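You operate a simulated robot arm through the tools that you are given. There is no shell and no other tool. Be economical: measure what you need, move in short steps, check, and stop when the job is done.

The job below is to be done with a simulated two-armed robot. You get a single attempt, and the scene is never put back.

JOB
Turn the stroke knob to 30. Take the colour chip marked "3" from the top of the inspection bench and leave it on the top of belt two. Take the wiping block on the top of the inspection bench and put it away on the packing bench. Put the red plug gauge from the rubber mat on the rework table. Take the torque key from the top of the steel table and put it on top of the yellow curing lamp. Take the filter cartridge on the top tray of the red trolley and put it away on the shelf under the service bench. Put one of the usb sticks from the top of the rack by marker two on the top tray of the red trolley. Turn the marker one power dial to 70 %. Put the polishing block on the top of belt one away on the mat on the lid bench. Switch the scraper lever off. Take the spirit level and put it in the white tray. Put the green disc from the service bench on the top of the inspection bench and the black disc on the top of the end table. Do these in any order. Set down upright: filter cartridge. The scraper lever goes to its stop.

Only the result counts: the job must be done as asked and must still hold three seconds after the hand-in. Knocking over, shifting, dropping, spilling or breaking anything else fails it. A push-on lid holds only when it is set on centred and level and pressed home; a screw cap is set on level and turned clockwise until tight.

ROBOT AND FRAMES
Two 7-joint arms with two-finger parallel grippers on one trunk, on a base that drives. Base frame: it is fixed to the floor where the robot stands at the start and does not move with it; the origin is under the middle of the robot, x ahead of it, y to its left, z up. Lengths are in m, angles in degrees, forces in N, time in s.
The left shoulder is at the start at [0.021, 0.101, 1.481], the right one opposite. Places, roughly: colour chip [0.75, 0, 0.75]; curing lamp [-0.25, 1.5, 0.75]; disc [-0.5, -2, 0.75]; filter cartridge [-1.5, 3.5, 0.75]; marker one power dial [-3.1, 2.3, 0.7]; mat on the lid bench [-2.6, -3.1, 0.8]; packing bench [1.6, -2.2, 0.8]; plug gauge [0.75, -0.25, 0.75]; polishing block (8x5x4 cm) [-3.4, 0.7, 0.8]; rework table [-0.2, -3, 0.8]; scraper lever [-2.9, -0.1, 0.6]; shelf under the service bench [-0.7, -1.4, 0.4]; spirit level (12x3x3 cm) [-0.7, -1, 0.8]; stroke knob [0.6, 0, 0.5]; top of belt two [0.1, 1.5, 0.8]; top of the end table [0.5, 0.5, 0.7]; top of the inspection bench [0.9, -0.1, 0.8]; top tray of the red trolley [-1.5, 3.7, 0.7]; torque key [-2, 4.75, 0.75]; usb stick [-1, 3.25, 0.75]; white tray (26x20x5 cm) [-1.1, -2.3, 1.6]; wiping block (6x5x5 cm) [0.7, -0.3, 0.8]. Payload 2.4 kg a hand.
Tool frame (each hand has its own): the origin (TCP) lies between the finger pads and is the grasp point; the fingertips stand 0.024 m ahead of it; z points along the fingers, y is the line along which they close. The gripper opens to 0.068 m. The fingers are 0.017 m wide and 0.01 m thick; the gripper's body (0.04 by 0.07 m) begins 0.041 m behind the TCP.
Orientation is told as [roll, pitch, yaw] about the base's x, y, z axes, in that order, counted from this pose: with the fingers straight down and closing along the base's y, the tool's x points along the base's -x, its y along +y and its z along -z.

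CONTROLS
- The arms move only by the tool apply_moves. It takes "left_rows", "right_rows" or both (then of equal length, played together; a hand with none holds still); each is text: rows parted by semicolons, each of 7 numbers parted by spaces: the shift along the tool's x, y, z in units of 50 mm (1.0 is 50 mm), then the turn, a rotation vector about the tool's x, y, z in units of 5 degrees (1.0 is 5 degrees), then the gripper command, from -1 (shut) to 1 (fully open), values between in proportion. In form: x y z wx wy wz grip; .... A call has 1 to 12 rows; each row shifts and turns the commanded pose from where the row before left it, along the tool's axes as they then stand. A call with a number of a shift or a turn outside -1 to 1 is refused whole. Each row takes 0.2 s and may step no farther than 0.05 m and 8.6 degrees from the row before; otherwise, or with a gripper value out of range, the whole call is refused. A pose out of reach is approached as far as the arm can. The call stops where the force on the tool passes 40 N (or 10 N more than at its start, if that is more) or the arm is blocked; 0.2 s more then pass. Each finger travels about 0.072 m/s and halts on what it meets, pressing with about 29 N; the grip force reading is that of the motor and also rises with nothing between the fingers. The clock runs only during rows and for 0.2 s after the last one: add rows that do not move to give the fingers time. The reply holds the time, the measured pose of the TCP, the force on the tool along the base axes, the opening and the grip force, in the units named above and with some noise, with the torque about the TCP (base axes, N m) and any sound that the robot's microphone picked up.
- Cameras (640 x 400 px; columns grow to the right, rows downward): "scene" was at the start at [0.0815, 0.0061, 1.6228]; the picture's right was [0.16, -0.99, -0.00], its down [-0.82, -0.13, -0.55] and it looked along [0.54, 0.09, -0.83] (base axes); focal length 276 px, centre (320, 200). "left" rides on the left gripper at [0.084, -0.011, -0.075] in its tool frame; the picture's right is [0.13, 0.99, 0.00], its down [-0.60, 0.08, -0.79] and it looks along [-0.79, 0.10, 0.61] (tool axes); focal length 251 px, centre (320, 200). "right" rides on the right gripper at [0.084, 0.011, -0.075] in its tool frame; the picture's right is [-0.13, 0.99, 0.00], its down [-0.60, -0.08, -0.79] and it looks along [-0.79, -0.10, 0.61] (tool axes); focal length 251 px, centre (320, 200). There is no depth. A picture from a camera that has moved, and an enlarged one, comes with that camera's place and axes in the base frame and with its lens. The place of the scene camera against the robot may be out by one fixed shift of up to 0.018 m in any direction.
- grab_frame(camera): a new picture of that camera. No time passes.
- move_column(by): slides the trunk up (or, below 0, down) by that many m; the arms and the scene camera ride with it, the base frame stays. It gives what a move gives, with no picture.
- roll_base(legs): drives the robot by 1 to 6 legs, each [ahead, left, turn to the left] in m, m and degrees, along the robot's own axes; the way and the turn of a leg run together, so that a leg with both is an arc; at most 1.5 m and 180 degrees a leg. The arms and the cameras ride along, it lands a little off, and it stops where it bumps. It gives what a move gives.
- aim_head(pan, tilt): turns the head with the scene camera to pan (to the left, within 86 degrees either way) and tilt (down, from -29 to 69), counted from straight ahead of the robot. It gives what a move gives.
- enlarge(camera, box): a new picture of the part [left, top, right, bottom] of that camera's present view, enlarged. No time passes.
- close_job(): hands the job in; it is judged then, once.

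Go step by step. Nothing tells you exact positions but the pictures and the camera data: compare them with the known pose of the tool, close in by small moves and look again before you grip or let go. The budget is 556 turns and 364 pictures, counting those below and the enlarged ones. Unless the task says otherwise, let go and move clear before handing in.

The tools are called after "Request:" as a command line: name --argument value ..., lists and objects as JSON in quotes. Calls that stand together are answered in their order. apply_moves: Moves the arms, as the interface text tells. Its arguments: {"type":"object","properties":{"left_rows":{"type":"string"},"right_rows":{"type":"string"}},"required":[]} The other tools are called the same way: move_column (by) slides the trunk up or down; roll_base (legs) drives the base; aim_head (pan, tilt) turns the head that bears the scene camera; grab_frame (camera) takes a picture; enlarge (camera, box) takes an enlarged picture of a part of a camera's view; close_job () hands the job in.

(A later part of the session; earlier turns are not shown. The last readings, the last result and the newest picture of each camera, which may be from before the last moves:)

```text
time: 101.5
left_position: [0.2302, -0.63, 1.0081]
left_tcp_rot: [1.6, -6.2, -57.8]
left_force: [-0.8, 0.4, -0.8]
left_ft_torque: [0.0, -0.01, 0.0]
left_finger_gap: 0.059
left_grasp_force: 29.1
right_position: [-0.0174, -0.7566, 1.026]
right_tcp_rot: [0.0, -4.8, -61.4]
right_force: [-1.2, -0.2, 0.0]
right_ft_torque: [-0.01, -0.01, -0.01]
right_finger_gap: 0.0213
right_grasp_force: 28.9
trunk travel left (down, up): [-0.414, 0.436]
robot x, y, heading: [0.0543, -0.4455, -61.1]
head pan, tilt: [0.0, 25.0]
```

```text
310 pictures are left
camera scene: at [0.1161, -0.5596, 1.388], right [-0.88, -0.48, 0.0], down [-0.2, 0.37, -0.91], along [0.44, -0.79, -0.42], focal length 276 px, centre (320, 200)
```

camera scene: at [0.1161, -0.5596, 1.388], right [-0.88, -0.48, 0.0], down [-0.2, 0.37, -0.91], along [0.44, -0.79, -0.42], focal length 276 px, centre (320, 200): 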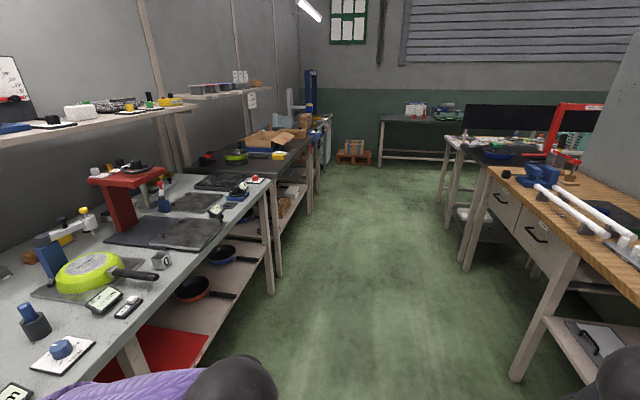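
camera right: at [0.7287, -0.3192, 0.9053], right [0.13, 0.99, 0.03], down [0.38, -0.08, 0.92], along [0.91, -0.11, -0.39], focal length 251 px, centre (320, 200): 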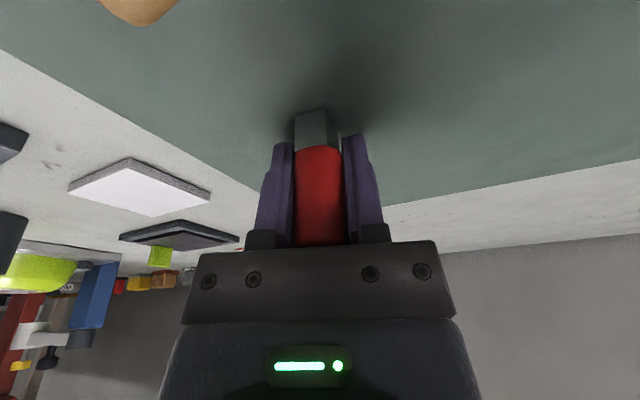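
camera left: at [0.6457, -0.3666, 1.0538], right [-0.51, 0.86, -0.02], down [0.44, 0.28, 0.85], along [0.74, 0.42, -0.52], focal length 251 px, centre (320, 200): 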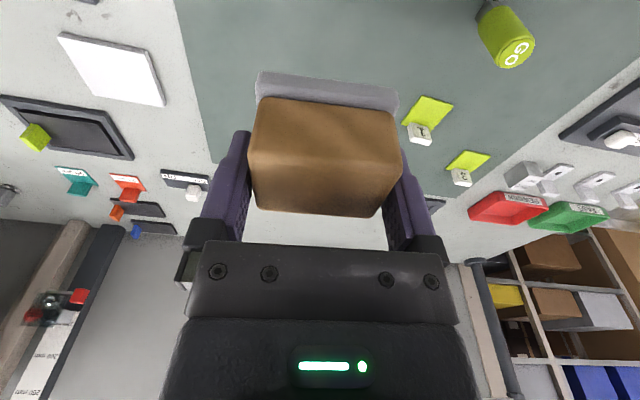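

Request:
roll_base --legs '[[0, 0, -8], [1.2, 0, 0], [0.6, 0.0, 0], [0, 0, 60]]'

Request:
aim_head --pan 30 --tilt 35

Request:
grab_frame --camera "scene"

```text
time: 114.0
left_position: [0.9868, -2.114, 1.0086]
left_tcp_rot: [1.5, -6.2, -2.1]
left_force: [-0.3, -0.2, -0.5]
left_ft_torque: [-0.02, -0.01, 0.01]
left_finger_gap: 0.059
left_grasp_force: 29.3
right_position: [0.9526, -2.3884, 1.0252]
right_tcp_rot: [0.0, -4.8, -5.8]
right_force: [1.3, -0.4, -0.5]
right_ft_torque: [-0.04, -0.01, -0.01]
right_finger_gap: 0.0213
right_grasp_force: 28.6
trunk travel left (down, up): [-0.414, 0.436]
robot x, y, heading: [0.7379, -2.151, -5.5]
head pan, tilt: [0.0, 25.0]
```

```text
time: 115.0
left_position: [0.9866, -2.1142, 1.0088]
left_tcp_rot: [1.6, -6.2, -2.3]
left_force: [0.1, 0.2, -0.8]
left_ft_torque: [-0.01, 0.04, 0.04]
left_finger_gap: 0.059
left_grasp_force: 29.6
right_position: [0.9513, -2.3881, 1.0259]
right_tcp_rot: [-0.1, -4.7, -5.8]
right_force: [0.6, 0.5, -0.9]
right_ft_torque: [0.01, -0.01, 0.0]
right_finger_gap: 0.021
right_grasp_force: 28.8
trunk travel left (down, up): [-0.414, 0.436]
robot x, y, heading: [0.7393, -2.1528, -5.3]
head pan, tilt: [30.0, 35.0]
```

```text
309 pictures are left
camera scene: at [0.8493, -2.1258, 1.3724], right [0.41, -0.91, 0.0], down [-0.52, -0.24, -0.82], along [0.75, 0.34, -0.57], focal length 276 px, centre (320, 200)
```

scene: 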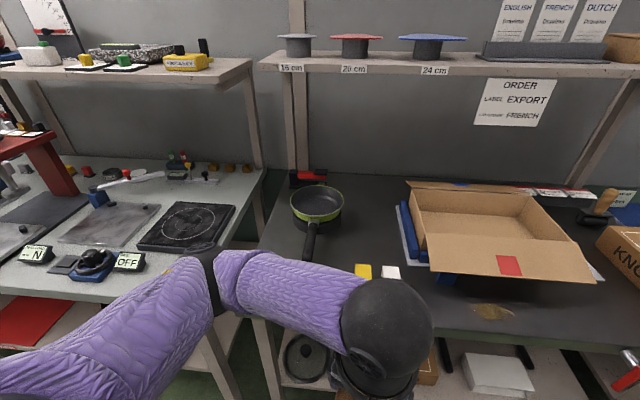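

Request:
roll_base --legs '[[0, 0, 26], [0.15, 0, 0]]'

Request:
aim_head --pan 0 --tilt 50

Request:
grab_frame --camera "scene"

```text
time: 117.7
left_position: [1.0818, -1.9562, 1.0079]
left_tcp_rot: [1.6, -6.2, 24.0]
left_force: [-0.4, 0.6, -0.8]
left_ft_torque: [0.0, 0.03, 0.0]
left_finger_gap: 0.0591
left_grasp_force: 28.6
right_position: [1.1719, -2.2184, 1.0254]
right_tcp_rot: [0.0, -4.7, 20.4]
right_force: [-0.3, 0.0, -1.4]
right_ft_torque: [0.02, 0.02, 0.03]
right_finger_gap: 0.0214
right_grasp_force: 29.2
trunk travel left (down, up): [-0.414, 0.436]
robot x, y, heading: [0.8775, -2.1051, 20.8]
head pan, tilt: [30.0, 35.0]
```

```text
time: 118.6
left_position: [1.0799, -1.9554, 1.009]
left_tcp_rot: [1.6, -6.2, 24.0]
left_force: [0.3, 0.0, -0.5]
left_ft_torque: [0.04, 0.02, -0.02]
left_finger_gap: 0.059
left_grasp_force: 29.1
right_position: [1.1715, -2.2189, 1.0246]
right_tcp_rot: [0.0, -4.8, 20.5]
right_force: [0.0, 0.4, -0.8]
right_ft_torque: [-0.02, -0.02, 0.0]
right_finger_gap: 0.0211
right_grasp_force: 29.2
trunk travel left (down, up): [-0.414, 0.436]
robot x, y, heading: [0.8773, -2.1035, 21.0]
head pan, tilt: [0.0, 50.0]
```

```text
308 pictures are left
camera scene: at [0.9768, -2.0696, 1.3507], right [0.36, -0.93, 0.0], down [-0.72, -0.27, -0.64], along [0.6, 0.23, -0.77], focal length 276 px, centre (320, 200)
```

scene: 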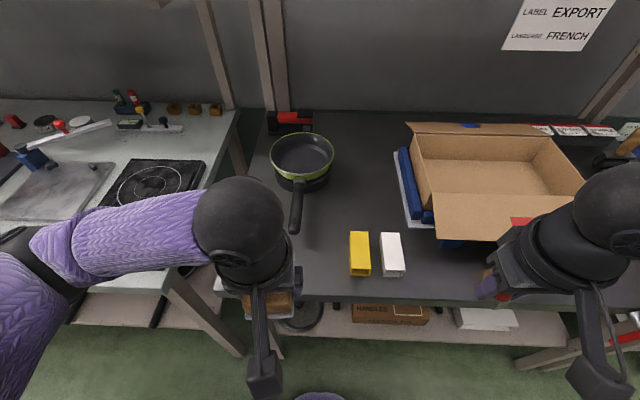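

Request:
roll_base --legs '[[0.13, -0.12, 0]]'

Request:
grab_frame --camera "left"

Request:
grab_frame --camera "scene"

```text
time: 120.1
left_position: [1.2446, -2.0228, 1.0075]
left_tcp_rot: [1.7, -6.2, 23.9]
left_force: [0.3, -0.2, -0.4]
left_ft_torque: [-0.01, -0.02, -0.01]
left_finger_gap: 0.059
left_grasp_force: 28.9
right_position: [1.3343, -2.2852, 1.0264]
right_tcp_rot: [0.0, -4.7, 20.3]
right_force: [-0.2, 0.9, -0.4]
right_ft_torque: [-0.01, -0.02, -0.05]
right_finger_gap: 0.0209
right_grasp_force: 29.1
trunk travel left (down, up): [-0.414, 0.436]
robot x, y, heading: [1.0397, -2.1687, 20.6]
head pan, tilt: [0.0, 50.0]
```

```text
307 pictures are left
camera left: at [1.1658, -2.0726, 1.0724], right [-0.52, 0.85, 0.01], down [0.45, 0.26, 0.86], along [0.73, 0.45, -0.52], focal length 251 px, centre (320, 200)
```

left: 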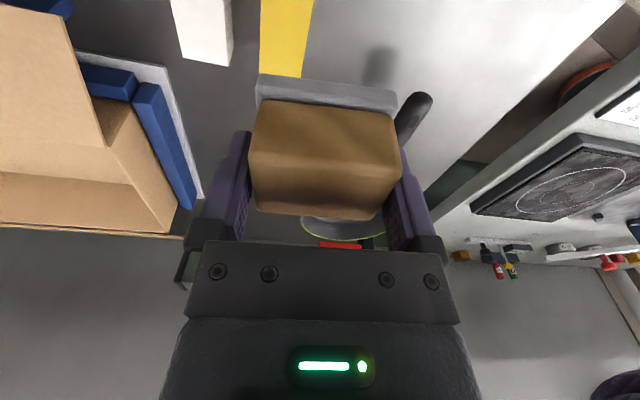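

```text
306 pictures are left
camera scene: at [1.1408, -2.136, 1.3506], right [0.35, -0.94, 0.0], down [-0.72, -0.27, -0.64], along [0.6, 0.23, -0.77], focal length 276 px, centre (320, 200)
```

scene: 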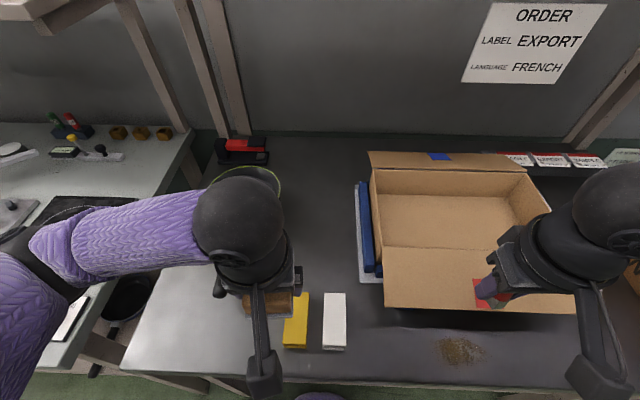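

Request:
apply_moves --left_rows "-0.93 -0.29 0.1 0 0 0 -1;-0.93 -0.29 0.1 0 0 0 -1;-0.93 -0.29 0.1 0 0 0 -1;-0.93 -0.29 0.1 0 0 0 -1;0.1 0 0.9 0 0 0 -1"

Request:
grab_frame --camera "left"

Request:
grab_frame --camera "scene"

```text
time: 121.3
left_position: [1.438, -1.9977, 0.961]
left_tcp_rot: [1.6, -6.2, 23.8]
left_force: [0.3, -0.8, -1.5]
left_ft_torque: [-0.02, 0.0, 0.0]
left_finger_gap: 0.0591
left_grasp_force: 28.7
right_position: [1.3343, -2.2843, 1.0256]
right_tcp_rot: [0.0, -4.8, 20.3]
right_force: [0.1, 0.5, -1.1]
right_ft_torque: [0.0, 0.03, 0.03]
right_finger_gap: 0.0214
right_grasp_force: 28.6
trunk travel left (down, up): [-0.414, 0.436]
robot x, y, heading: [1.0378, -2.1693, 20.6]
head pan, tilt: [0.0, 50.0]
```

```text
305 pictures are left
camera left: at [1.3582, -2.0473, 1.0245], right [-0.52, 0.85, 0.01], down [0.45, 0.26, 0.86], along [0.73, 0.45, -0.52], focal length 251 px, centre (320, 200)
```

left: 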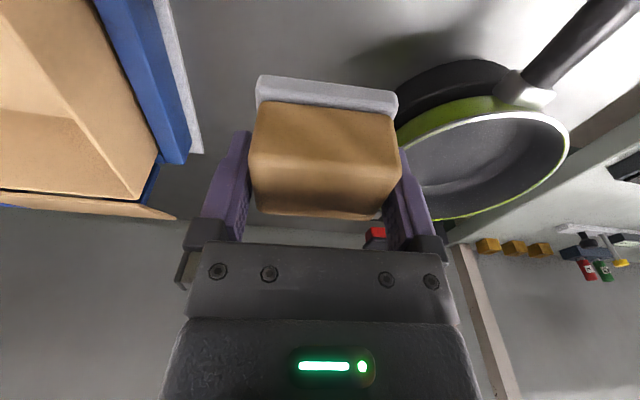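

```text
304 pictures are left
camera scene: at [1.1403, -2.1357, 1.3506], right [0.35, -0.94, 0.0], down [-0.72, -0.27, -0.64], along [0.6, 0.23, -0.77], focal length 276 px, centre (320, 200)
```

scene: 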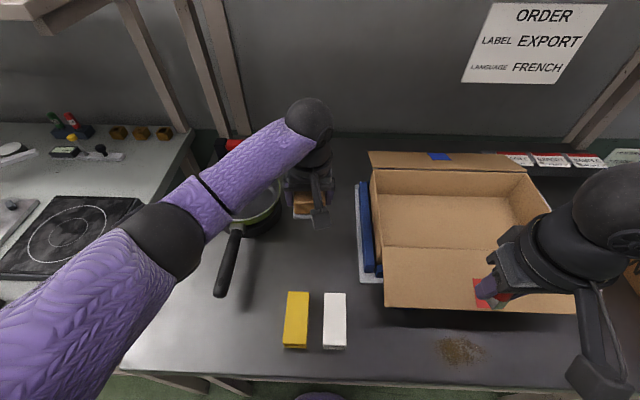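

Request:
apply_moves --left_rows "0.1 0 0.8 0 0 0 -1;0.1 0 0.8 0 0 0 -1;0.04 0 0.3 0 0 0 -1"

Request:
grab_frame --camera "left"

```text
time: 122.1
left_position: [1.4351, -1.9964, 0.8675]
left_tcp_rot: [1.7, -6.2, 23.8]
left_force: [0.3, 0.1, -0.4]
left_ft_torque: [0.03, -0.04, -0.02]
left_finger_gap: 0.059
left_grasp_force: 28.7
right_position: [1.3334, -2.2839, 1.0253]
right_tcp_rot: [0.1, -4.7, 20.2]
right_force: [0.1, 0.3, -0.5]
right_ft_torque: [-0.03, -0.04, -0.02]
right_finger_gap: 0.0213
right_grasp_force: 29.3
trunk travel left (down, up): [-0.414, 0.436]
robot x, y, heading: [1.0394, -2.1705, 20.6]
head pan, tilt: [0.0, 50.0]
```

```text
303 pictures are left
camera left: at [1.3562, -2.0454, 0.9302], right [-0.52, 0.85, 0.01], down [0.45, 0.26, 0.86], along [0.73, 0.45, -0.52], focal length 251 px, centre (320, 200)
```

left: 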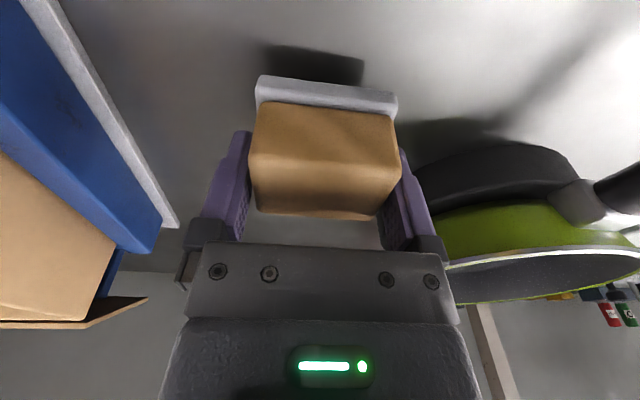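

Request:
apply_moves --left_rows "0.01 0 0.12 0 0 0 -1;0.01 0 0.12 0 0 0 -1;0 0 0 0 0 0 -1"

Request:
enlarge --camera "left" --box '[230, 30, 430, 150]'

```text
time: 122.9
left_position: [1.4353, -1.9943, 0.8546]
left_tcp_rot: [1.6, -6.3, 23.9]
left_force: [-0.5, -0.3, -0.4]
left_ft_torque: [0.0, 0.03, -0.01]
left_finger_gap: 0.0592
left_grasp_force: 29.0
right_position: [1.3332, -2.2843, 1.0248]
right_tcp_rot: [0.1, -4.7, 20.3]
right_force: [0.0, 0.0, -1.0]
right_ft_torque: [-0.02, 0.0, 0.01]
right_finger_gap: 0.0211
right_grasp_force: 28.5
trunk travel left (down, up): [-0.414, 0.436]
robot x, y, heading: [1.0407, -2.1698, 20.3]
head pan, tilt: [0.0, 50.0]
```

```text
3.20 times, centred on (330, 90) of left
camera zoom: at [1.3571, -2.0456, 0.9183], right [-0.52, 0.85, 0.01], down [0.45, 0.26, 0.86], along [0.73, 0.45, -0.52], focal length 805 px, centre (288, 552)
```

zoom: 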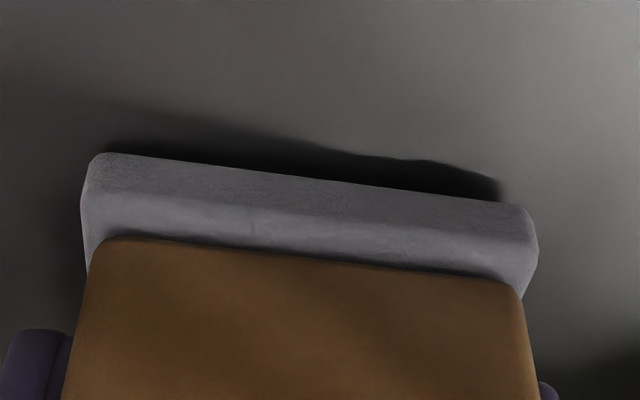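

Request:
apply_moves --left_rows "0.01 0 0.1 0 0 0 -1;0 0 0 0 0 0 -1"

```text
time: 123.5
left_position: [1.4368, -1.9963, 0.8505]
left_tcp_rot: [1.6, -6.5, 23.8]
left_force: [2.0, 6.2, 21.2]
left_ft_torque: [0.12, -0.11, 0.01]
left_finger_gap: 0.0593
left_grasp_force: 29.1
right_position: [1.3341, -2.2862, 1.0273]
right_tcp_rot: [-0.1, -4.7, 20.4]
right_force: [-0.1, -0.7, -0.6]
right_ft_torque: [-0.03, -0.03, 0.01]
right_finger_gap: 0.0211
right_grasp_force: 29.0
trunk travel left (down, up): [-0.414, 0.436]
robot x, y, heading: [1.0391, -2.1694, 20.6]
head pan, tilt: [0.0, 50.0]
```

Request:
apply_moves --left_rows "0 0 0 0 0 0 1;0 0 0 0 0 0 1;-0.06 0 -0.6 0 0 0 1;-0.1 0 -0.9 0 0 0 1;-0.1 0 -0.9 0 0 0 1;0.9 0 -0.1 0 0 0 1;0.9 0 -0.1 0 0 0 1;0.9 0 -0.1 0 0 0 1"

Request:
grab_frame --camera "scene"

```text
time: 125.3
left_position: [1.3096, -2.0559, 0.9701]
left_tcp_rot: [1.9, -6.1, 24.0]
left_force: [-0.4, 0.1, -0.5]
left_ft_torque: [0.0, -0.03, -0.02]
left_finger_gap: 0.068
left_grasp_force: 0.1
right_position: [1.3346, -2.2856, 1.0267]
right_tcp_rot: [0.0, -4.7, 20.3]
right_force: [0.0, -0.7, -0.7]
right_ft_torque: [0.01, 0.03, -0.02]
right_finger_gap: 0.0212
right_grasp_force: 28.7
trunk travel left (down, up): [-0.414, 0.436]
robot x, y, heading: [1.0408, -2.1701, 20.4]
head pan, tilt: [0.0, 50.0]
```

```text
301 pictures are left
camera scene: at [1.14, -2.1357, 1.3506], right [0.35, -0.94, 0.0], down [-0.72, -0.27, -0.64], along [0.6, 0.23, -0.77], focal length 276 px, centre (320, 200)
```

scene: 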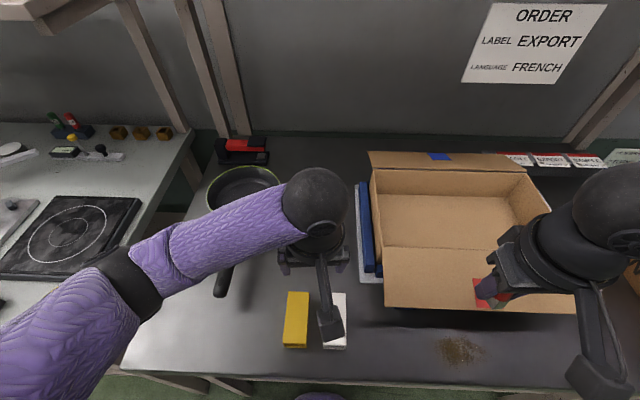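

Request:
roll_base --legs '[[-0.35, 0, 0], [0, 0, -110]]'

Request:
aim_head --pan -20 --tilt 25

Request:
grab_frame --camera "scene"

```text
time: 132.1
left_position: [0.7287, -2.5859, 0.9709]
left_tcp_rot: [1.6, -6.2, -83.9]
left_force: [0.3, -0.2, 0.9]
left_ft_torque: [-0.02, -0.04, 0.01]
left_finger_gap: 0.0682
left_grasp_force: 0.0
right_position: [0.5044, -2.538, 1.0267]
right_tcp_rot: [-0.1, -4.7, -87.5]
right_force: [-0.3, 0.7, -0.4]
right_ft_torque: [0.01, -0.04, -0.01]
right_finger_gap: 0.0212
right_grasp_force: 28.7
trunk travel left (down, up): [-0.414, 0.436]
robot x, y, heading: [0.7038, -2.2932, -87.4]
head pan, tilt: [0.0, 50.0]
```

```text
time: 133.0
left_position: [0.7296, -2.5863, 0.9713]
left_tcp_rot: [1.6, -6.2, -83.8]
left_force: [-0.4, -0.6, 0.3]
left_ft_torque: [0.02, 0.01, -0.01]
left_finger_gap: 0.0684
left_grasp_force: 0.1
right_position: [0.505, -2.5395, 1.0269]
right_tcp_rot: [0.0, -4.7, -87.4]
right_force: [-0.3, -0.5, -0.8]
right_ft_torque: [-0.02, -0.02, 0.02]
right_finger_gap: 0.021
right_grasp_force: 28.7
trunk travel left (down, up): [-0.414, 0.436]
robot x, y, heading: [0.7062, -2.2946, -87.2]
head pan, tilt: [-20.0, 25.0]
```

```text
300 pictures are left
camera scene: at [0.6804, -2.4167, 1.388], right [-0.96, 0.3, 0.0], down [0.13, 0.4, -0.91], along [-0.27, -0.87, -0.42], focal length 276 px, centre (320, 200)
```

scene: 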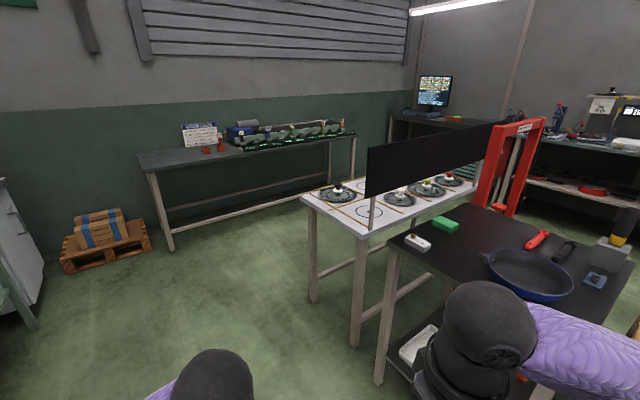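

Request:
enlarge --camera "scene" --box '[370, 110, 640, 390]'

```text
1.43 times, centred on (505, 250) of scene
camera zoom: at [0.6804, -2.4167, 1.388], right [-0.96, 0.3, 0.0], down [0.13, 0.4, -0.91], along [-0.27, -0.87, -0.42], focal length 394 px, centre (56, 129)
```

zoom: 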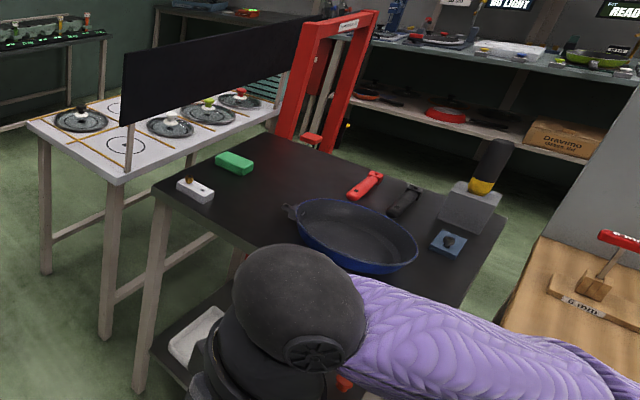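

Request:
roll_base --legs '[[0.8, 0, 0], [0, 0, -82], [0.18, 0, 0]]'

Request:
aim_head --pan 0 --tilt 50

Request:
grab_frame --camera "scene"

Request:
grab_frame --camera "right"

```text
time: 141.9
left_position: [0.2857, -3.1748, 0.9706]
left_tcp_rot: [1.7, -6.2, -166.2]
left_force: [-0.9, 0.2, -0.3]
left_ft_torque: [0.03, -0.04, 0.01]
left_finger_gap: 0.0683
left_grasp_force: 0.1
right_position: [0.3015, -2.9456, 1.0241]
right_tcp_rot: [0.0, -4.7, -169.8]
right_force: [-0.2, -0.3, -0.7]
right_ft_torque: [0.01, -0.05, -0.02]
right_finger_gap: 0.0215
right_grasp_force: 29.1
trunk travel left (down, up): [-0.414, 0.436]
robot x, y, heading: [0.5709, -3.1104, -169.4]
head pan, tilt: [-20.0, 25.0]
```

```text
time: 142.8
left_position: [0.2862, -3.1752, 0.9703]
left_tcp_rot: [1.6, -6.2, -166.2]
left_force: [0.0, -0.8, 0.3]
left_ft_torque: [-0.02, 0.02, 0.01]
left_finger_gap: 0.068
left_grasp_force: 0.2
right_position: [0.3023, -2.9466, 1.0262]
right_tcp_rot: [0.0, -4.7, -169.8]
right_force: [0.4, 0.5, -0.9]
right_ft_torque: [-0.01, 0.02, 0.02]
right_finger_gap: 0.0214
right_grasp_force: 29.2
trunk travel left (down, up): [-0.414, 0.436]
robot x, y, heading: [0.5721, -3.1146, -169.5]
head pan, tilt: [0.0, 50.0]
```

```text
298 pictures are left
camera scene: at [0.4673, -3.1372, 1.3507], right [-0.18, 0.98, 0.0], down [0.75, 0.14, -0.64], along [-0.63, -0.12, -0.77], focal length 276 px, centre (320, 200)
```

scene: 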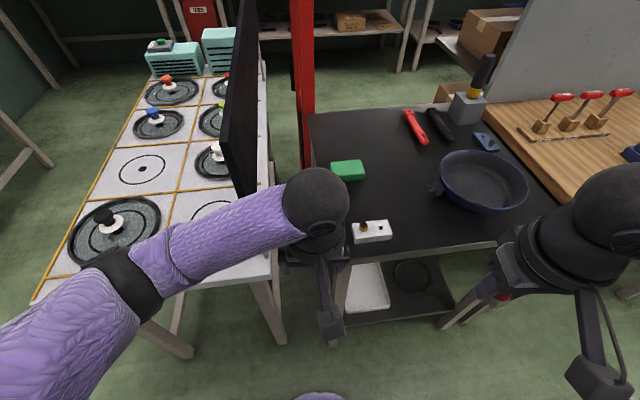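

```text
297 pictures are left
camera right: at [0.3931, -2.9412, 1.0943], right [0.05, -1.0, 0.01], down [-0.54, -0.02, 0.84], along [-0.84, -0.05, -0.54], focal length 251 px, centre (320, 200)
```

right: 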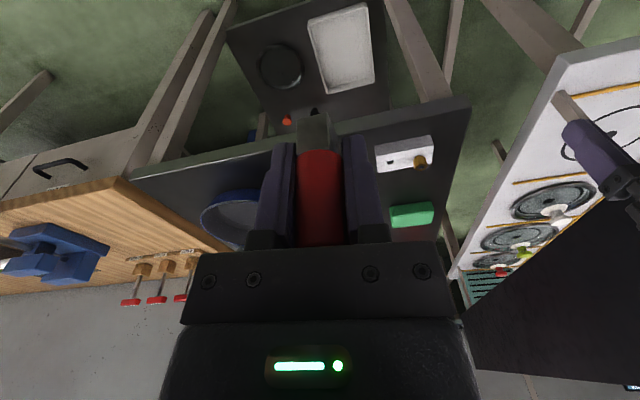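

Request:
roll_base --legs '[[0.12, 0, 0]]'

Request:
apply_moves --right_rows "-0.96 0.02 0.08 0 0 0 -1;-0.96 0.02 0.08 0 0 0 -1;-0.96 0.02 0.08 0 0 0 -1;-0.9 0.02 0.08 0 0 0 -1;0 0 0 0 -1 0 -1;0 0 0 0 -1 0 -1;0.2 0 0.9 0 0 0 -1"

Request:
grab_frame --camera "right"

Request:
grab_frame --camera "scene"

```text
time: 144.0
left_position: [0.1979, -3.1915, 0.9695]
left_tcp_rot: [1.7, -6.1, -166.3]
left_force: [0.4, -0.1, 0.6]
left_ft_torque: [0.02, 0.02, -0.04]
left_finger_gap: 0.0681
left_grasp_force: 0.0
right_position: [0.2099, -2.9643, 1.028]
right_tcp_rot: [0.0, -5.1, -169.4]
right_force: [-0.7, 1.1, -1.2]
right_ft_torque: [0.0, 0.0, 0.02]
right_finger_gap: 0.0211
right_grasp_force: 29.2
trunk travel left (down, up): [-0.414, 0.436]
robot x, y, heading: [0.4779, -3.1306, -168.8]
head pan, tilt: [0.0, 50.0]
stopped in leg 1: the robot was blocked; the commanded pose is now the measured one
```

```text
time: 145.6
left_position: [0.1979, -3.1923, 0.9695]
left_tcp_rot: [1.8, -5.9, -166.5]
left_force: [0.5, 0.5, -0.1]
left_ft_torque: [0.0, -0.01, -0.01]
left_finger_gap: 0.068
left_grasp_force: 0.0
right_position: [0.0223, -3.0043, 0.9843]
right_tcp_rot: [0.0, -15.3, -169.4]
right_force: [0.3, 0.0, -1.5]
right_ft_torque: [0.01, 0.01, 0.01]
right_finger_gap: 0.0211
right_grasp_force: 28.7
trunk travel left (down, up): [-0.414, 0.436]
robot x, y, heading: [0.475, -3.134, -169.1]
head pan, tilt: [0.0, 50.0]
```

```text
296 pictures are left
camera right: at [0.1256, -2.9965, 1.0334], right [0.06, -1.0, 0.03], down [-0.38, 0.01, 0.92], along [-0.92, -0.07, -0.38], focal length 251 px, centre (320, 200)
```

right: 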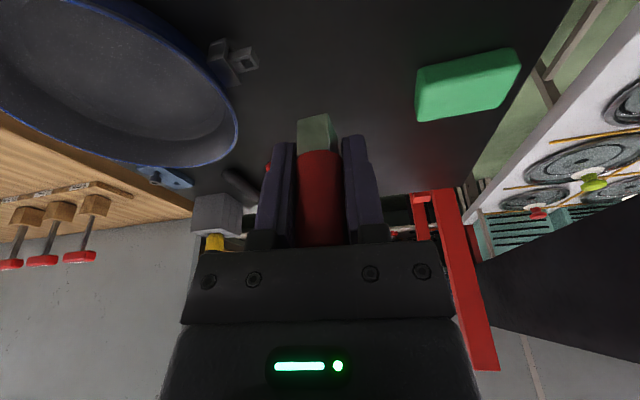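

```text
295 pictures are left
camera scene: at [0.3794, -3.1539, 1.3515], right [-0.19, 0.98, 0.0], down [0.75, 0.14, -0.65], along [-0.64, -0.12, -0.76], focal length 276 px, centre (320, 200)
```

scene: 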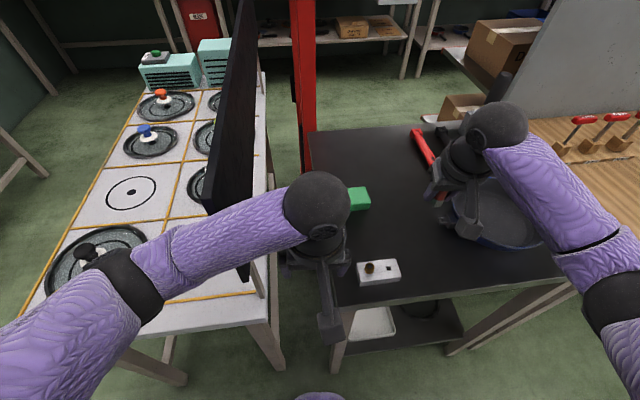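

Request:
apply_moves --right_rows "0.24 0.15 0.87 0 0 0 -1;0.24 0.15 0.87 0 0 0 -1;0.16 0 0.55 0 0 0 -1"

Request:
grab_frame --camera "right"

```text
time: 146.4
left_position: [0.1992, -3.1925, 0.9699]
left_tcp_rot: [1.8, -6.0, -166.4]
left_force: [-1.0, -0.7, -0.5]
left_ft_torque: [0.02, 0.02, 0.0]
left_finger_gap: 0.0683
left_grasp_force: 0.1
right_position: [0.0269, -3.0187, 0.8643]
right_tcp_rot: [0.0, -15.2, -169.3]
right_force: [0.3, 1.1, -1.3]
right_ft_torque: [0.01, 0.0, -0.03]
right_finger_gap: 0.0211
right_grasp_force: 29.2
trunk travel left (down, up): [-0.414, 0.436]
robot x, y, heading: [0.4741, -3.1323, -169.0]
head pan, tilt: [0.0, 50.0]
```

```text
294 pictures are left
camera right: at [0.1291, -3.0114, 0.914], right [0.06, -1.0, 0.03], down [-0.38, 0.01, 0.92], along [-0.92, -0.07, -0.38], focal length 251 px, centre (320, 200)
```

right: 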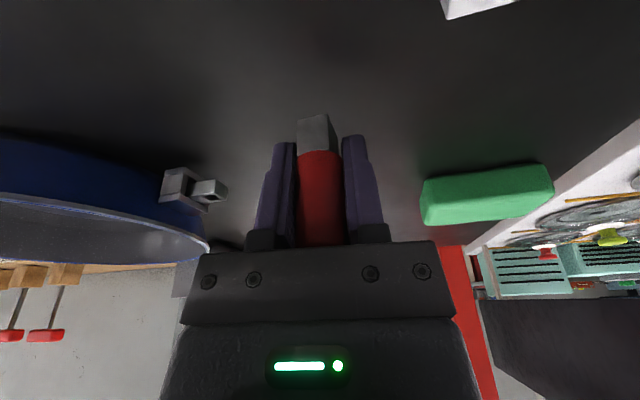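

Clear around the gauge; lowering in small steps to contact.

Request:
apply_moves --right_rows "0.04 0 0.15 0 0 0 -1;0.04 0 0.12 0 0 0 -1;0 0 0 0 0 0 -1"

```text
time: 147.2
left_position: [0.1986, -3.1916, 0.9692]
left_tcp_rot: [1.8, -6.0, -166.4]
left_force: [0.9, 0.1, 0.1]
left_ft_torque: [-0.02, 0.0, 0.0]
left_finger_gap: 0.068
left_grasp_force: 0.1
right_position: [0.0274, -3.0206, 0.8505]
right_tcp_rot: [0.1, -15.3, -169.5]
right_force: [1.8, -0.4, 7.8]
right_ft_torque: [0.02, -0.1, -0.05]
right_finger_gap: 0.0211
right_grasp_force: 29.0
trunk travel left (down, up): [-0.414, 0.436]
robot x, y, heading: [0.4753, -3.1306, -169.4]
head pan, tilt: [0.0, 50.0]
```

Request:
apply_moves --right_rows "0 0 0 0 0 0 1;0 0 0 0 0 0 1;-0.1 0 -0.4 0 0 0 1;-0.24 0 -0.9 0 0 0 1;-0.24 0 -0.9 0 0 0 1;0.9 0 -0.3 0 0 0 1;0.9 0 -0.3 0 0 0 1;0.9 0 -0.3 0 0 0 1;0.9 0 -0.3 0 0 0 1"

Request:
grab_frame --camera "scene"

```text
time: 149.2
left_position: [0.1978, -3.1929, 0.9704]
left_tcp_rot: [1.8, -6.1, -166.3]
left_force: [0.1, 0.1, -0.6]
left_ft_torque: [0.01, 0.03, 0.01]
left_finger_gap: 0.0683
left_grasp_force: 0.1
right_position: [0.1954, -2.9793, 0.9703]
right_tcp_rot: [0.0, -15.0, -169.5]
right_force: [0.2, 0.2, 1.0]
right_ft_torque: [0.0, -0.01, 0.0]
right_finger_gap: 0.0681
right_grasp_force: 0.1
right hand out of reach, approached as far as the arm can: row 9
trunk travel left (down, up): [-0.414, 0.436]
robot x, y, heading: [0.4765, -3.1315, -169.0]
head pan, tilt: [0.0, 50.0]
```

```text
293 pictures are left
camera scene: at [0.3794, -3.1538, 1.3515], right [-0.19, 0.98, 0.0], down [0.75, 0.14, -0.65], along [-0.64, -0.12, -0.76], focal length 276 px, centre (320, 200)
```

scene: 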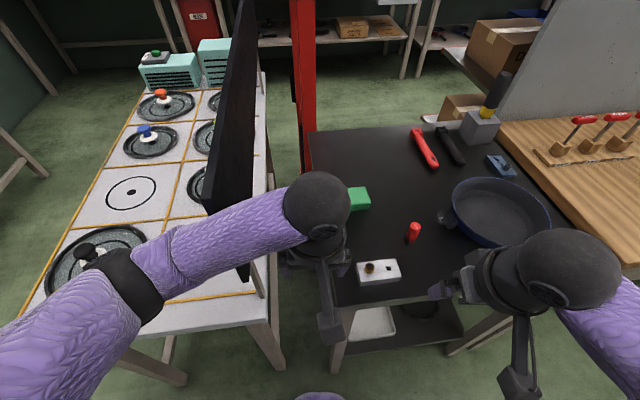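

Request:
roll_base --legs '[[-0.3, 0, 0], [0, -1.0, 0], [0, 0, 10]]'

Request:
aim_head --pan 0 --tilt 30

Request:
grab_frame --camera "scene"

```text
time: 156.7
left_position: [0.3049, -2.2313, 0.9673]
left_tcp_rot: [1.9, -5.6, -154.8]
left_force: [-0.7, 0.0, 0.5]
left_ft_torque: [0.03, -0.02, -0.01]
left_finger_gap: 0.0681
left_grasp_force: 0.1
right_position: [0.2589, -2.026, 0.9688]
right_tcp_rot: [0.0, -14.6, -157.7]
right_force: [0.2, 0.4, 0.2]
right_ft_torque: [-0.01, 0.01, -0.04]
right_finger_gap: 0.0677
right_grasp_force: 0.0
trunk travel left (down, up): [-0.414, 0.436]
robot x, y, heading: [0.5682, -2.1149, -157.2]
head pan, tilt: [0.0, 50.0]
```

```text
time: 157.5
left_position: [0.3052, -2.2327, 0.967]
left_tcp_rot: [1.8, -5.6, -154.7]
left_force: [-1.1, 0.5, -1.1]
left_ft_torque: [-0.01, 0.0, 0.01]
left_finger_gap: 0.068
left_grasp_force: 0.0
right_position: [0.2582, -2.0256, 0.9677]
right_tcp_rot: [0.0, -14.7, -157.7]
right_force: [-0.5, 0.0, -0.4]
right_ft_torque: [0.0, -0.01, -0.01]
right_finger_gap: 0.0678
right_grasp_force: 0.1
trunk travel left (down, up): [-0.414, 0.436]
robot x, y, heading: [0.5691, -2.1129, -157.6]
head pan, tilt: [0.0, 30.0]
```

```text
292 pictures are left
camera scene: at [0.4584, -2.1652, 1.3801], right [-0.38, 0.92, 0.0], down [0.46, 0.19, -0.87], along [-0.8, -0.33, -0.5], focal length 276 px, centre (320, 200)
```

scene: 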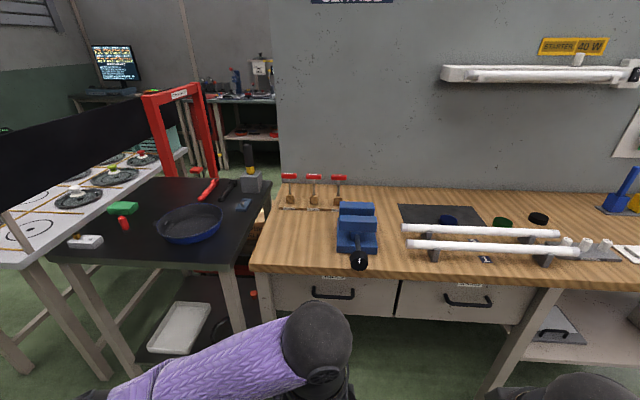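

Request:
enlarge --camera "scene" --box '[390, 180, 640, 290]'

```text
2.56 times, centred on (515, 235) of scene
camera zoom: at [0.4584, -2.1652, 1.3801], right [-0.38, 0.92, 0.0], down [0.46, 0.19, -0.87], along [-0.8, -0.33, -0.5], focal length 705 px, centre (-179, 110)
```

zoom: 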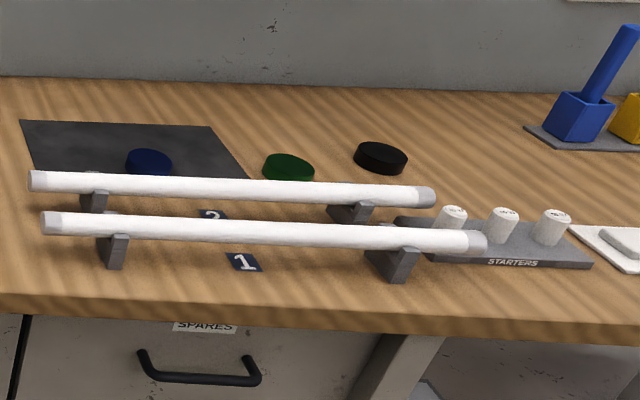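

Request:
roll_base --legs '[[0, -0.74, 0], [0.25, 0, 0]]'

Request:
aim_head --pan 0 --tilt 45

Request:
grab_frame --camera "scene"

```text
time: 162.9
left_position: [-0.2109, -1.6414, 0.9673]
left_tcp_rot: [1.8, -5.6, -155.7]
left_force: [-0.1, -1.1, -0.2]
left_ft_torque: [0.01, 0.0, 0.04]
left_finger_gap: 0.068
left_grasp_force: 0.0
right_position: [-0.2536, -1.4333, 0.9675]
right_tcp_rot: [0.0, -14.6, -158.7]
right_force: [-0.4, -0.1, 1.1]
right_ft_torque: [-0.03, -0.02, 0.01]
right_finger_gap: 0.0679
right_grasp_force: 0.1
trunk travel left (down, up): [-0.414, 0.436]
robot x, y, heading: [0.0553, -1.5268, -158.4]
head pan, tilt: [0.0, 30.0]
```

```text
time: 163.7
left_position: [-0.2105, -1.6418, 0.967]
left_tcp_rot: [1.8, -5.5, -155.7]
left_force: [-0.1, -0.4, 0.0]
left_ft_torque: [0.02, 0.0, -0.04]
left_finger_gap: 0.0681
left_grasp_force: 0.0
right_position: [-0.2527, -1.4342, 0.9679]
right_tcp_rot: [0.0, -14.6, -158.7]
right_force: [-0.8, 0.6, 0.6]
right_ft_torque: [0.01, -0.01, 0.0]
right_finger_gap: 0.0682
right_grasp_force: 0.2
trunk travel left (down, up): [-0.414, 0.436]
robot x, y, heading: [0.0581, -1.5247, -158.3]
head pan, tilt: [0.0, 45.0]
```

```text
290 pictures are left
camera scene: at [-0.0474, -1.5736, 1.3576], right [-0.37, 0.93, 0.0], down [0.66, 0.26, -0.71], along [-0.66, -0.26, -0.71], focal length 276 px, centre (320, 200)
```

scene: 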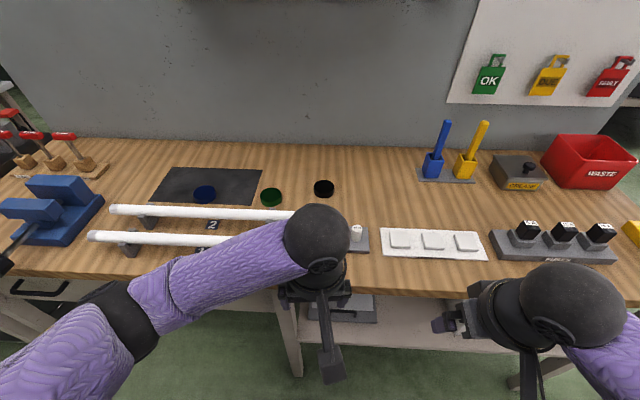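

Request:
move_column --by 0.06

Request:
roll_base --legs '[[0, 0.07, 0], [0.18, 0, 0]]'

Request:
grab_frame --camera "left"

Request:
grab_frame --camera "right"

```text
time: 164.7
left_position: [-0.2113, -1.6415, 1.0263]
left_tcp_rot: [1.8, -5.5, -155.6]
left_force: [-0.1, -1.1, 0.4]
left_ft_torque: [0.0, 0.02, -0.02]
left_finger_gap: 0.068
left_grasp_force: 0.0
right_position: [-0.2523, -1.4335, 1.028]
right_tcp_rot: [-0.1, -14.6, -158.7]
right_force: [0.0, 0.6, 0.1]
right_ft_torque: [-0.01, -0.01, 0.04]
right_finger_gap: 0.0681
right_grasp_force: 0.0
trunk travel left (down, up): [-0.474, 0.376]
robot x, y, heading: [0.0554, -1.5282, -158.0]
head pan, tilt: [0.0, 45.0]
```

```text
time: 166.8
left_position: [-0.3538, -1.7738, 1.0276]
left_tcp_rot: [1.8, -5.5, -155.7]
left_force: [0.3, 0.2, -0.4]
left_ft_torque: [-0.02, 0.01, 0.0]
left_finger_gap: 0.0681
left_grasp_force: 0.0
right_position: [-0.3955, -1.5661, 1.0279]
right_tcp_rot: [0.0, -14.6, -158.7]
right_force: [-0.3, 1.2, 0.1]
right_ft_torque: [-0.03, -0.05, -0.01]
right_finger_gap: 0.0679
right_grasp_force: 0.1
trunk travel left (down, up): [-0.474, 0.376]
robot x, y, heading: [-0.0847, -1.6613, -158.4]
head pan, tilt: [0.0, 45.0]
```

```text
289 pictures are left
camera left: at [-0.2771, -1.7255, 1.0922], right [0.53, -0.85, 0.02], down [-0.46, -0.27, 0.85], along [-0.72, -0.46, -0.53], focal length 251 px, centre (320, 200)
```

left: 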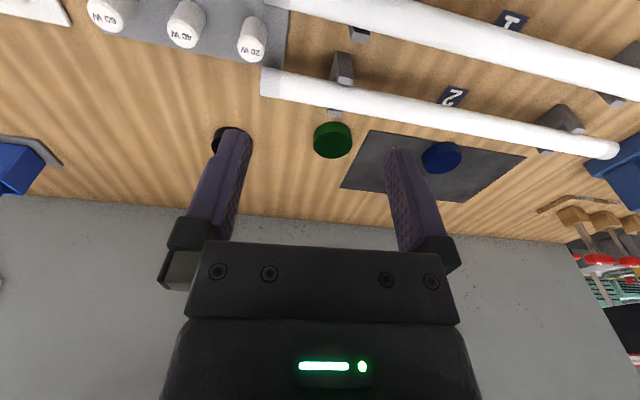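

```text
288 pictures are left
camera right: at [-0.2984, -1.5406, 1.08], right [0.24, -0.97, 0.03], down [-0.39, -0.07, 0.92], along [-0.89, -0.24, -0.39], focal length 251 px, centre (320, 200)
```

right: 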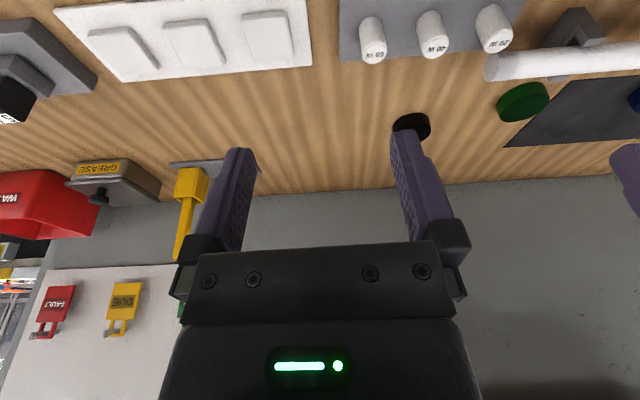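

Request:
roll_base --legs '[[0.05, 0, 0]]'

Request:
apply_moves --right_rows "0 0 0 0 1 0 0.9;0 0 0 0 1 0 0.9;-0.6 -0.6 0 0 0 0 0.9;-0.6 -0.6 0 0 0 0 0.9"

Request:
grab_frame --camera "right"

```text
time: 167.6
left_position: [-0.3565, -1.7744, 1.0271]
left_tcp_rot: [1.9, -5.5, -155.7]
left_force: [0.2, -0.8, 0.1]
left_ft_torque: [0.01, -0.03, -0.03]
left_finger_gap: 0.0681
left_grasp_force: 0.1
right_position: [-0.3986, -1.5664, 1.029]
right_tcp_rot: [0.0, -14.6, -158.8]
right_force: [0.0, 1.1, -0.1]
right_ft_torque: [0.0, 0.02, 0.03]
right_finger_gap: 0.0681
right_grasp_force: 0.1
trunk travel left (down, up): [-0.474, 0.376]
robot x, y, heading: [-0.0898, -1.6599, -158.2]
head pan, tilt: [0.0, 45.0]
stopped in leg 1: the robot was blocked; the commanded pose is now the measured one
```

```text
time: 168.6
left_position: [-0.3556, -1.7746, 1.0265]
left_tcp_rot: [1.9, -5.5, -155.7]
left_force: [-0.9, -0.7, -0.4]
left_ft_torque: [0.02, 0.05, -0.01]
left_finger_gap: 0.0679
left_grasp_force: 0.0
right_position: [-0.4772, -1.5321, 1.0327]
right_tcp_rot: [0.1, -4.7, -158.7]
right_force: [0.8, -0.3, -0.2]
right_ft_torque: [-0.01, 0.0, 0.02]
right_finger_gap: 0.0646
right_grasp_force: 0.2
trunk travel left (down, up): [-0.474, 0.376]
robot x, y, heading: [-0.0914, -1.6588, -158.5]
head pan, tilt: [0.0, 45.0]
```

```text
287 pictures are left
camera right: at [-0.3891, -1.5107, 1.1015], right [0.24, -0.97, 0.01], down [-0.53, -0.12, 0.84], along [-0.81, -0.21, -0.54], focal length 251 px, centre (320, 200)
```

right: 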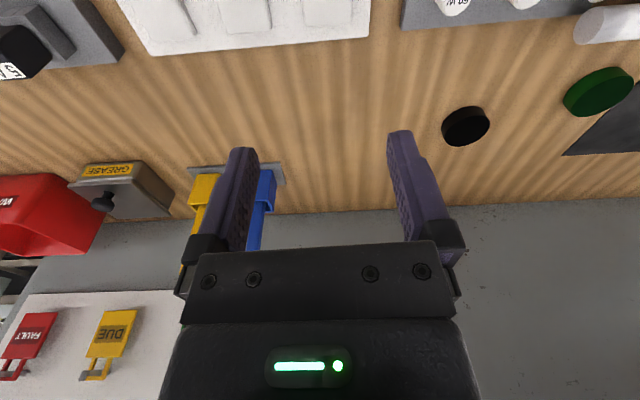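

Request:
apply_moves --left_rows "0.7 0 -0.7 0 0 0 1;0 0 -1 0 0 0 1;0 0 -0.6 0 0 0 1;0 0 0 0 0 0 1;0 0 0 0 0 0 1" --right_rows "-0.6 0.712 0.05 0 0 0 1;-0.6 0.712 0.05 0 0 0 1;-0.6 0.712 0.05 0 0 0 1;-0.6 0.712 0.05 0 0 0 1;-0.6 0.712 0.05 0 0 0 1"

Request:
move_column --by -0.1

Request:
grab_frame --camera "right"

```text
time: 169.8
left_position: [-0.318, -1.7539, 1.1373]
left_tcp_rot: [1.8, -5.5, -155.6]
left_force: [-0.1, -0.4, 0.2]
left_ft_torque: [0.02, 0.01, 0.01]
left_finger_gap: 0.0678
left_grasp_force: 0.1
right_position: [-0.5533, -1.7541, 1.0323]
right_tcp_rot: [-0.1, -4.7, -158.5]
right_force: [0.0, 0.4, -0.6]
right_ft_torque: [0.03, 0.01, -0.02]
right_finger_gap: 0.0684
right_grasp_force: 0.1
trunk travel left (down, up): [-0.474, 0.376]
robot x, y, heading: [-0.0871, -1.661, -158.1]
head pan, tilt: [0.0, 45.0]
```

```text
time: 171.1
left_position: [-0.3143, -1.7528, 1.0387]
left_tcp_rot: [1.8, -5.5, -155.8]
left_force: [-0.1, 0.5, -0.5]
left_ft_torque: [0.02, 0.01, -0.04]
left_finger_gap: 0.0681
left_grasp_force: 0.1
right_position: [-0.5511, -1.7522, 0.9324]
right_tcp_rot: [0.0, -4.6, -158.8]
right_force: [-0.3, -0.1, -0.6]
right_ft_torque: [-0.03, -0.01, -0.02]
right_finger_gap: 0.0679
right_grasp_force: 0.0
trunk travel left (down, up): [-0.374, 0.476]
robot x, y, heading: [-0.0904, -1.6614, -158.0]
head pan, tilt: [0.0, 45.0]
```

```text
286 pictures are left
camera right: at [-0.4629, -1.7308, 1.0015], right [0.24, -0.97, 0.01], down [-0.53, -0.12, 0.84], along [-0.81, -0.21, -0.54], focal length 251 px, centre (320, 200)
```

right: 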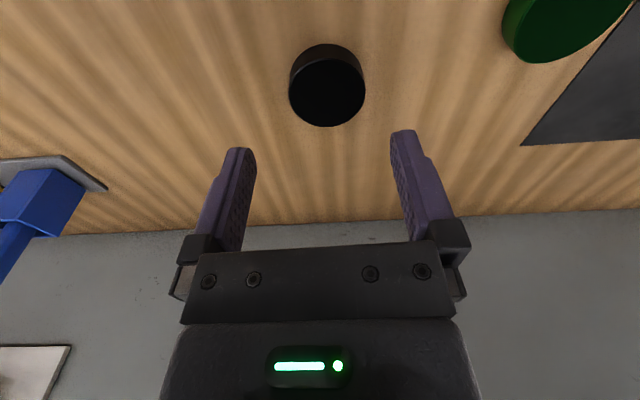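

Request:
apply_moves --right_rows "-0.2 0.12 0.7 0 0 0 1;0.06 0 0.6 0 0 0 1"

Request:
grab_frame --camera "right"

```text
time: 171.7
left_position: [-0.3149, -1.753, 1.0376]
left_tcp_rot: [1.8, -5.5, -155.7]
left_force: [-0.3, -0.7, -0.6]
left_ft_torque: [0.0, 0.0, -0.04]
left_finger_gap: 0.0682
left_grasp_force: 0.0
right_position: [-0.5596, -1.7607, 0.8667]
right_tcp_rot: [-0.1, -4.7, -158.8]
right_force: [0.5, 0.2, -0.1]
right_ft_torque: [0.0, 0.02, 0.0]
right_finger_gap: 0.0681
right_grasp_force: 0.0
trunk travel left (down, up): [-0.374, 0.476]
robot x, y, heading: [-0.0894, -1.6612, -158.1]
head pan, tilt: [0.0, 45.0]
```

```text
285 pictures are left
camera right: at [-0.4725, -1.7389, 0.9364], right [0.24, -0.97, 0.01], down [-0.53, -0.12, 0.84], along [-0.81, -0.21, -0.54], focal length 251 px, centre (320, 200)
```

right: 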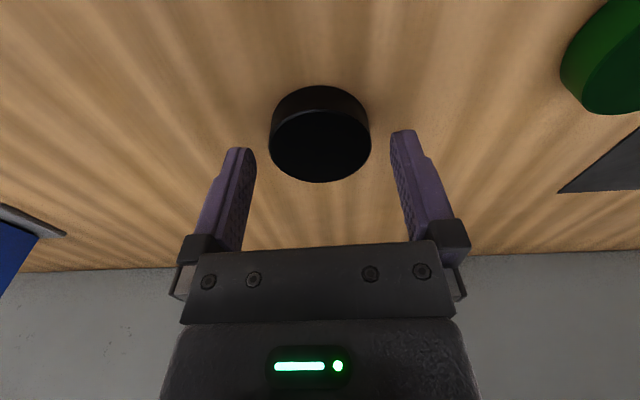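

Request:
apply_moves --right_rows "0.02 0 0.28 0 0 0 1;0 0 0 0 0 0 -1;0 0 0 0 0 0 -1;0 0 0 0 0 0 -1"

Request:
grab_frame --camera "right"

```text
time: 172.7
left_position: [-0.3144, -1.7517, 1.0389]
left_tcp_rot: [1.7, -5.5, -155.7]
left_force: [0.7, -0.2, -0.3]
left_ft_torque: [-0.02, -0.01, 0.02]
left_finger_gap: 0.0682
left_grasp_force: 0.1
right_position: [-0.561, -1.7613, 0.8532]
right_tcp_rot: [0.0, -4.6, -158.8]
right_force: [0.0, -0.4, -0.1]
right_ft_torque: [0.02, 0.03, -0.01]
right_finger_gap: 0.0545
right_grasp_force: 28.9
trunk travel left (down, up): [-0.374, 0.476]
robot x, y, heading: [-0.0867, -1.6627, -158.4]
head pan, tilt: [0.0, 45.0]
```

```text
284 pictures are left
camera right: at [-0.4719, -1.7396, 0.9235], right [0.24, -0.97, 0.01], down [-0.53, -0.12, 0.84], along [-0.81, -0.21, -0.54], focal length 251 px, centre (320, 200)
```

right: 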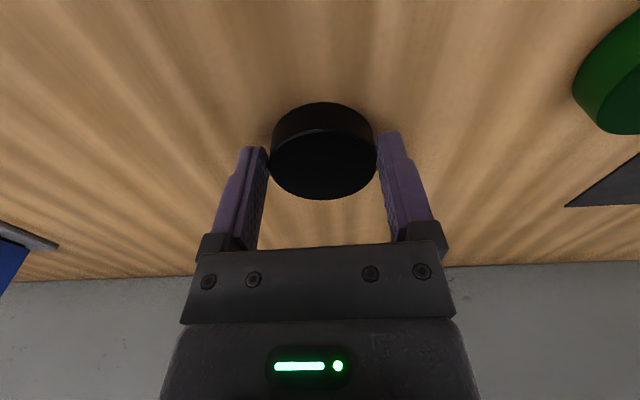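

Request:
apply_moves --right_rows "-0.08 0 -0.9 0 0 0 -1;-0.08 0 -0.9 0 0 0 -1;-0.08 0 -0.9 0 0 0 -1;0.7 -0.6 -0.2 0 0 0 -1;0.7 -0.6 -0.2 0 0 0 -1;0.7 -0.6 -0.1 0 0 0 -1;0.7 -0.3 -0.1 0 0 0 -1"

Request:
grab_frame --camera "right"

Request:
grab_frame --camera "left"

```text
time: 174.3
left_position: [-0.3145, -1.7528, 1.0384]
left_tcp_rot: [1.9, -5.5, -155.7]
left_force: [-0.1, 0.4, 0.4]
left_ft_torque: [-0.01, -0.01, 0.0]
left_finger_gap: 0.0682
left_grasp_force: 0.2
right_position: [-0.4662, -1.6135, 1.0047]
right_tcp_rot: [0.0, -4.6, -158.8]
right_force: [-0.3, -0.7, -0.3]
right_ft_torque: [0.02, -0.01, 0.02]
right_finger_gap: 0.0524
right_grasp_force: 29.1
trunk travel left (down, up): [-0.374, 0.476]
robot x, y, heading: [-0.0869, -1.6581, -158.3]
head pan, tilt: [0.0, 45.0]
```

```text
283 pictures are left
camera right: at [-0.3782, -1.5917, 1.0747], right [0.24, -0.97, 0.01], down [-0.53, -0.12, 0.84], along [-0.81, -0.21, -0.54], focal length 251 px, centre (320, 200)
```

right: 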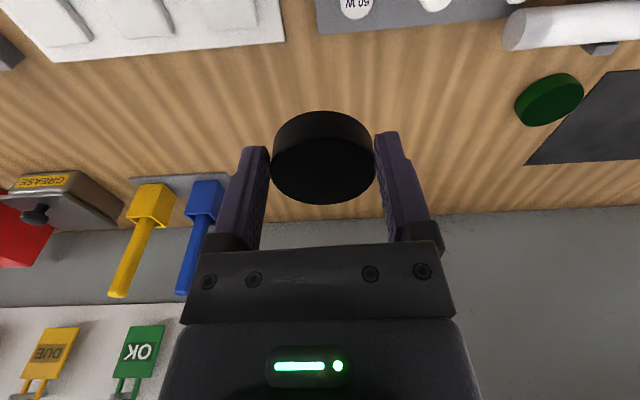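

```text
282 pictures are left
camera left: at [-0.238, -1.7032, 1.1034], right [0.53, -0.85, 0.02], down [-0.46, -0.26, 0.85], along [-0.72, -0.46, -0.53], focal length 251 px, centre (320, 200)
```

left: 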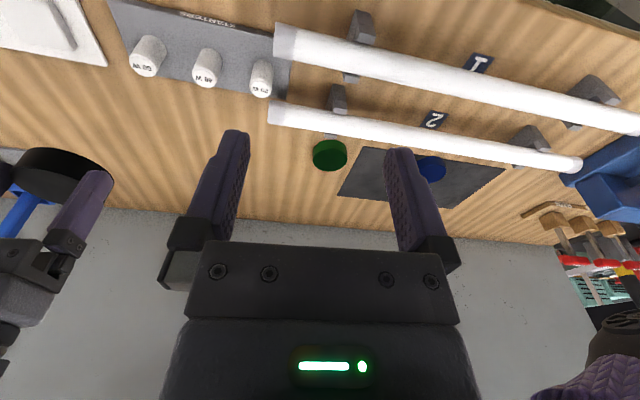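

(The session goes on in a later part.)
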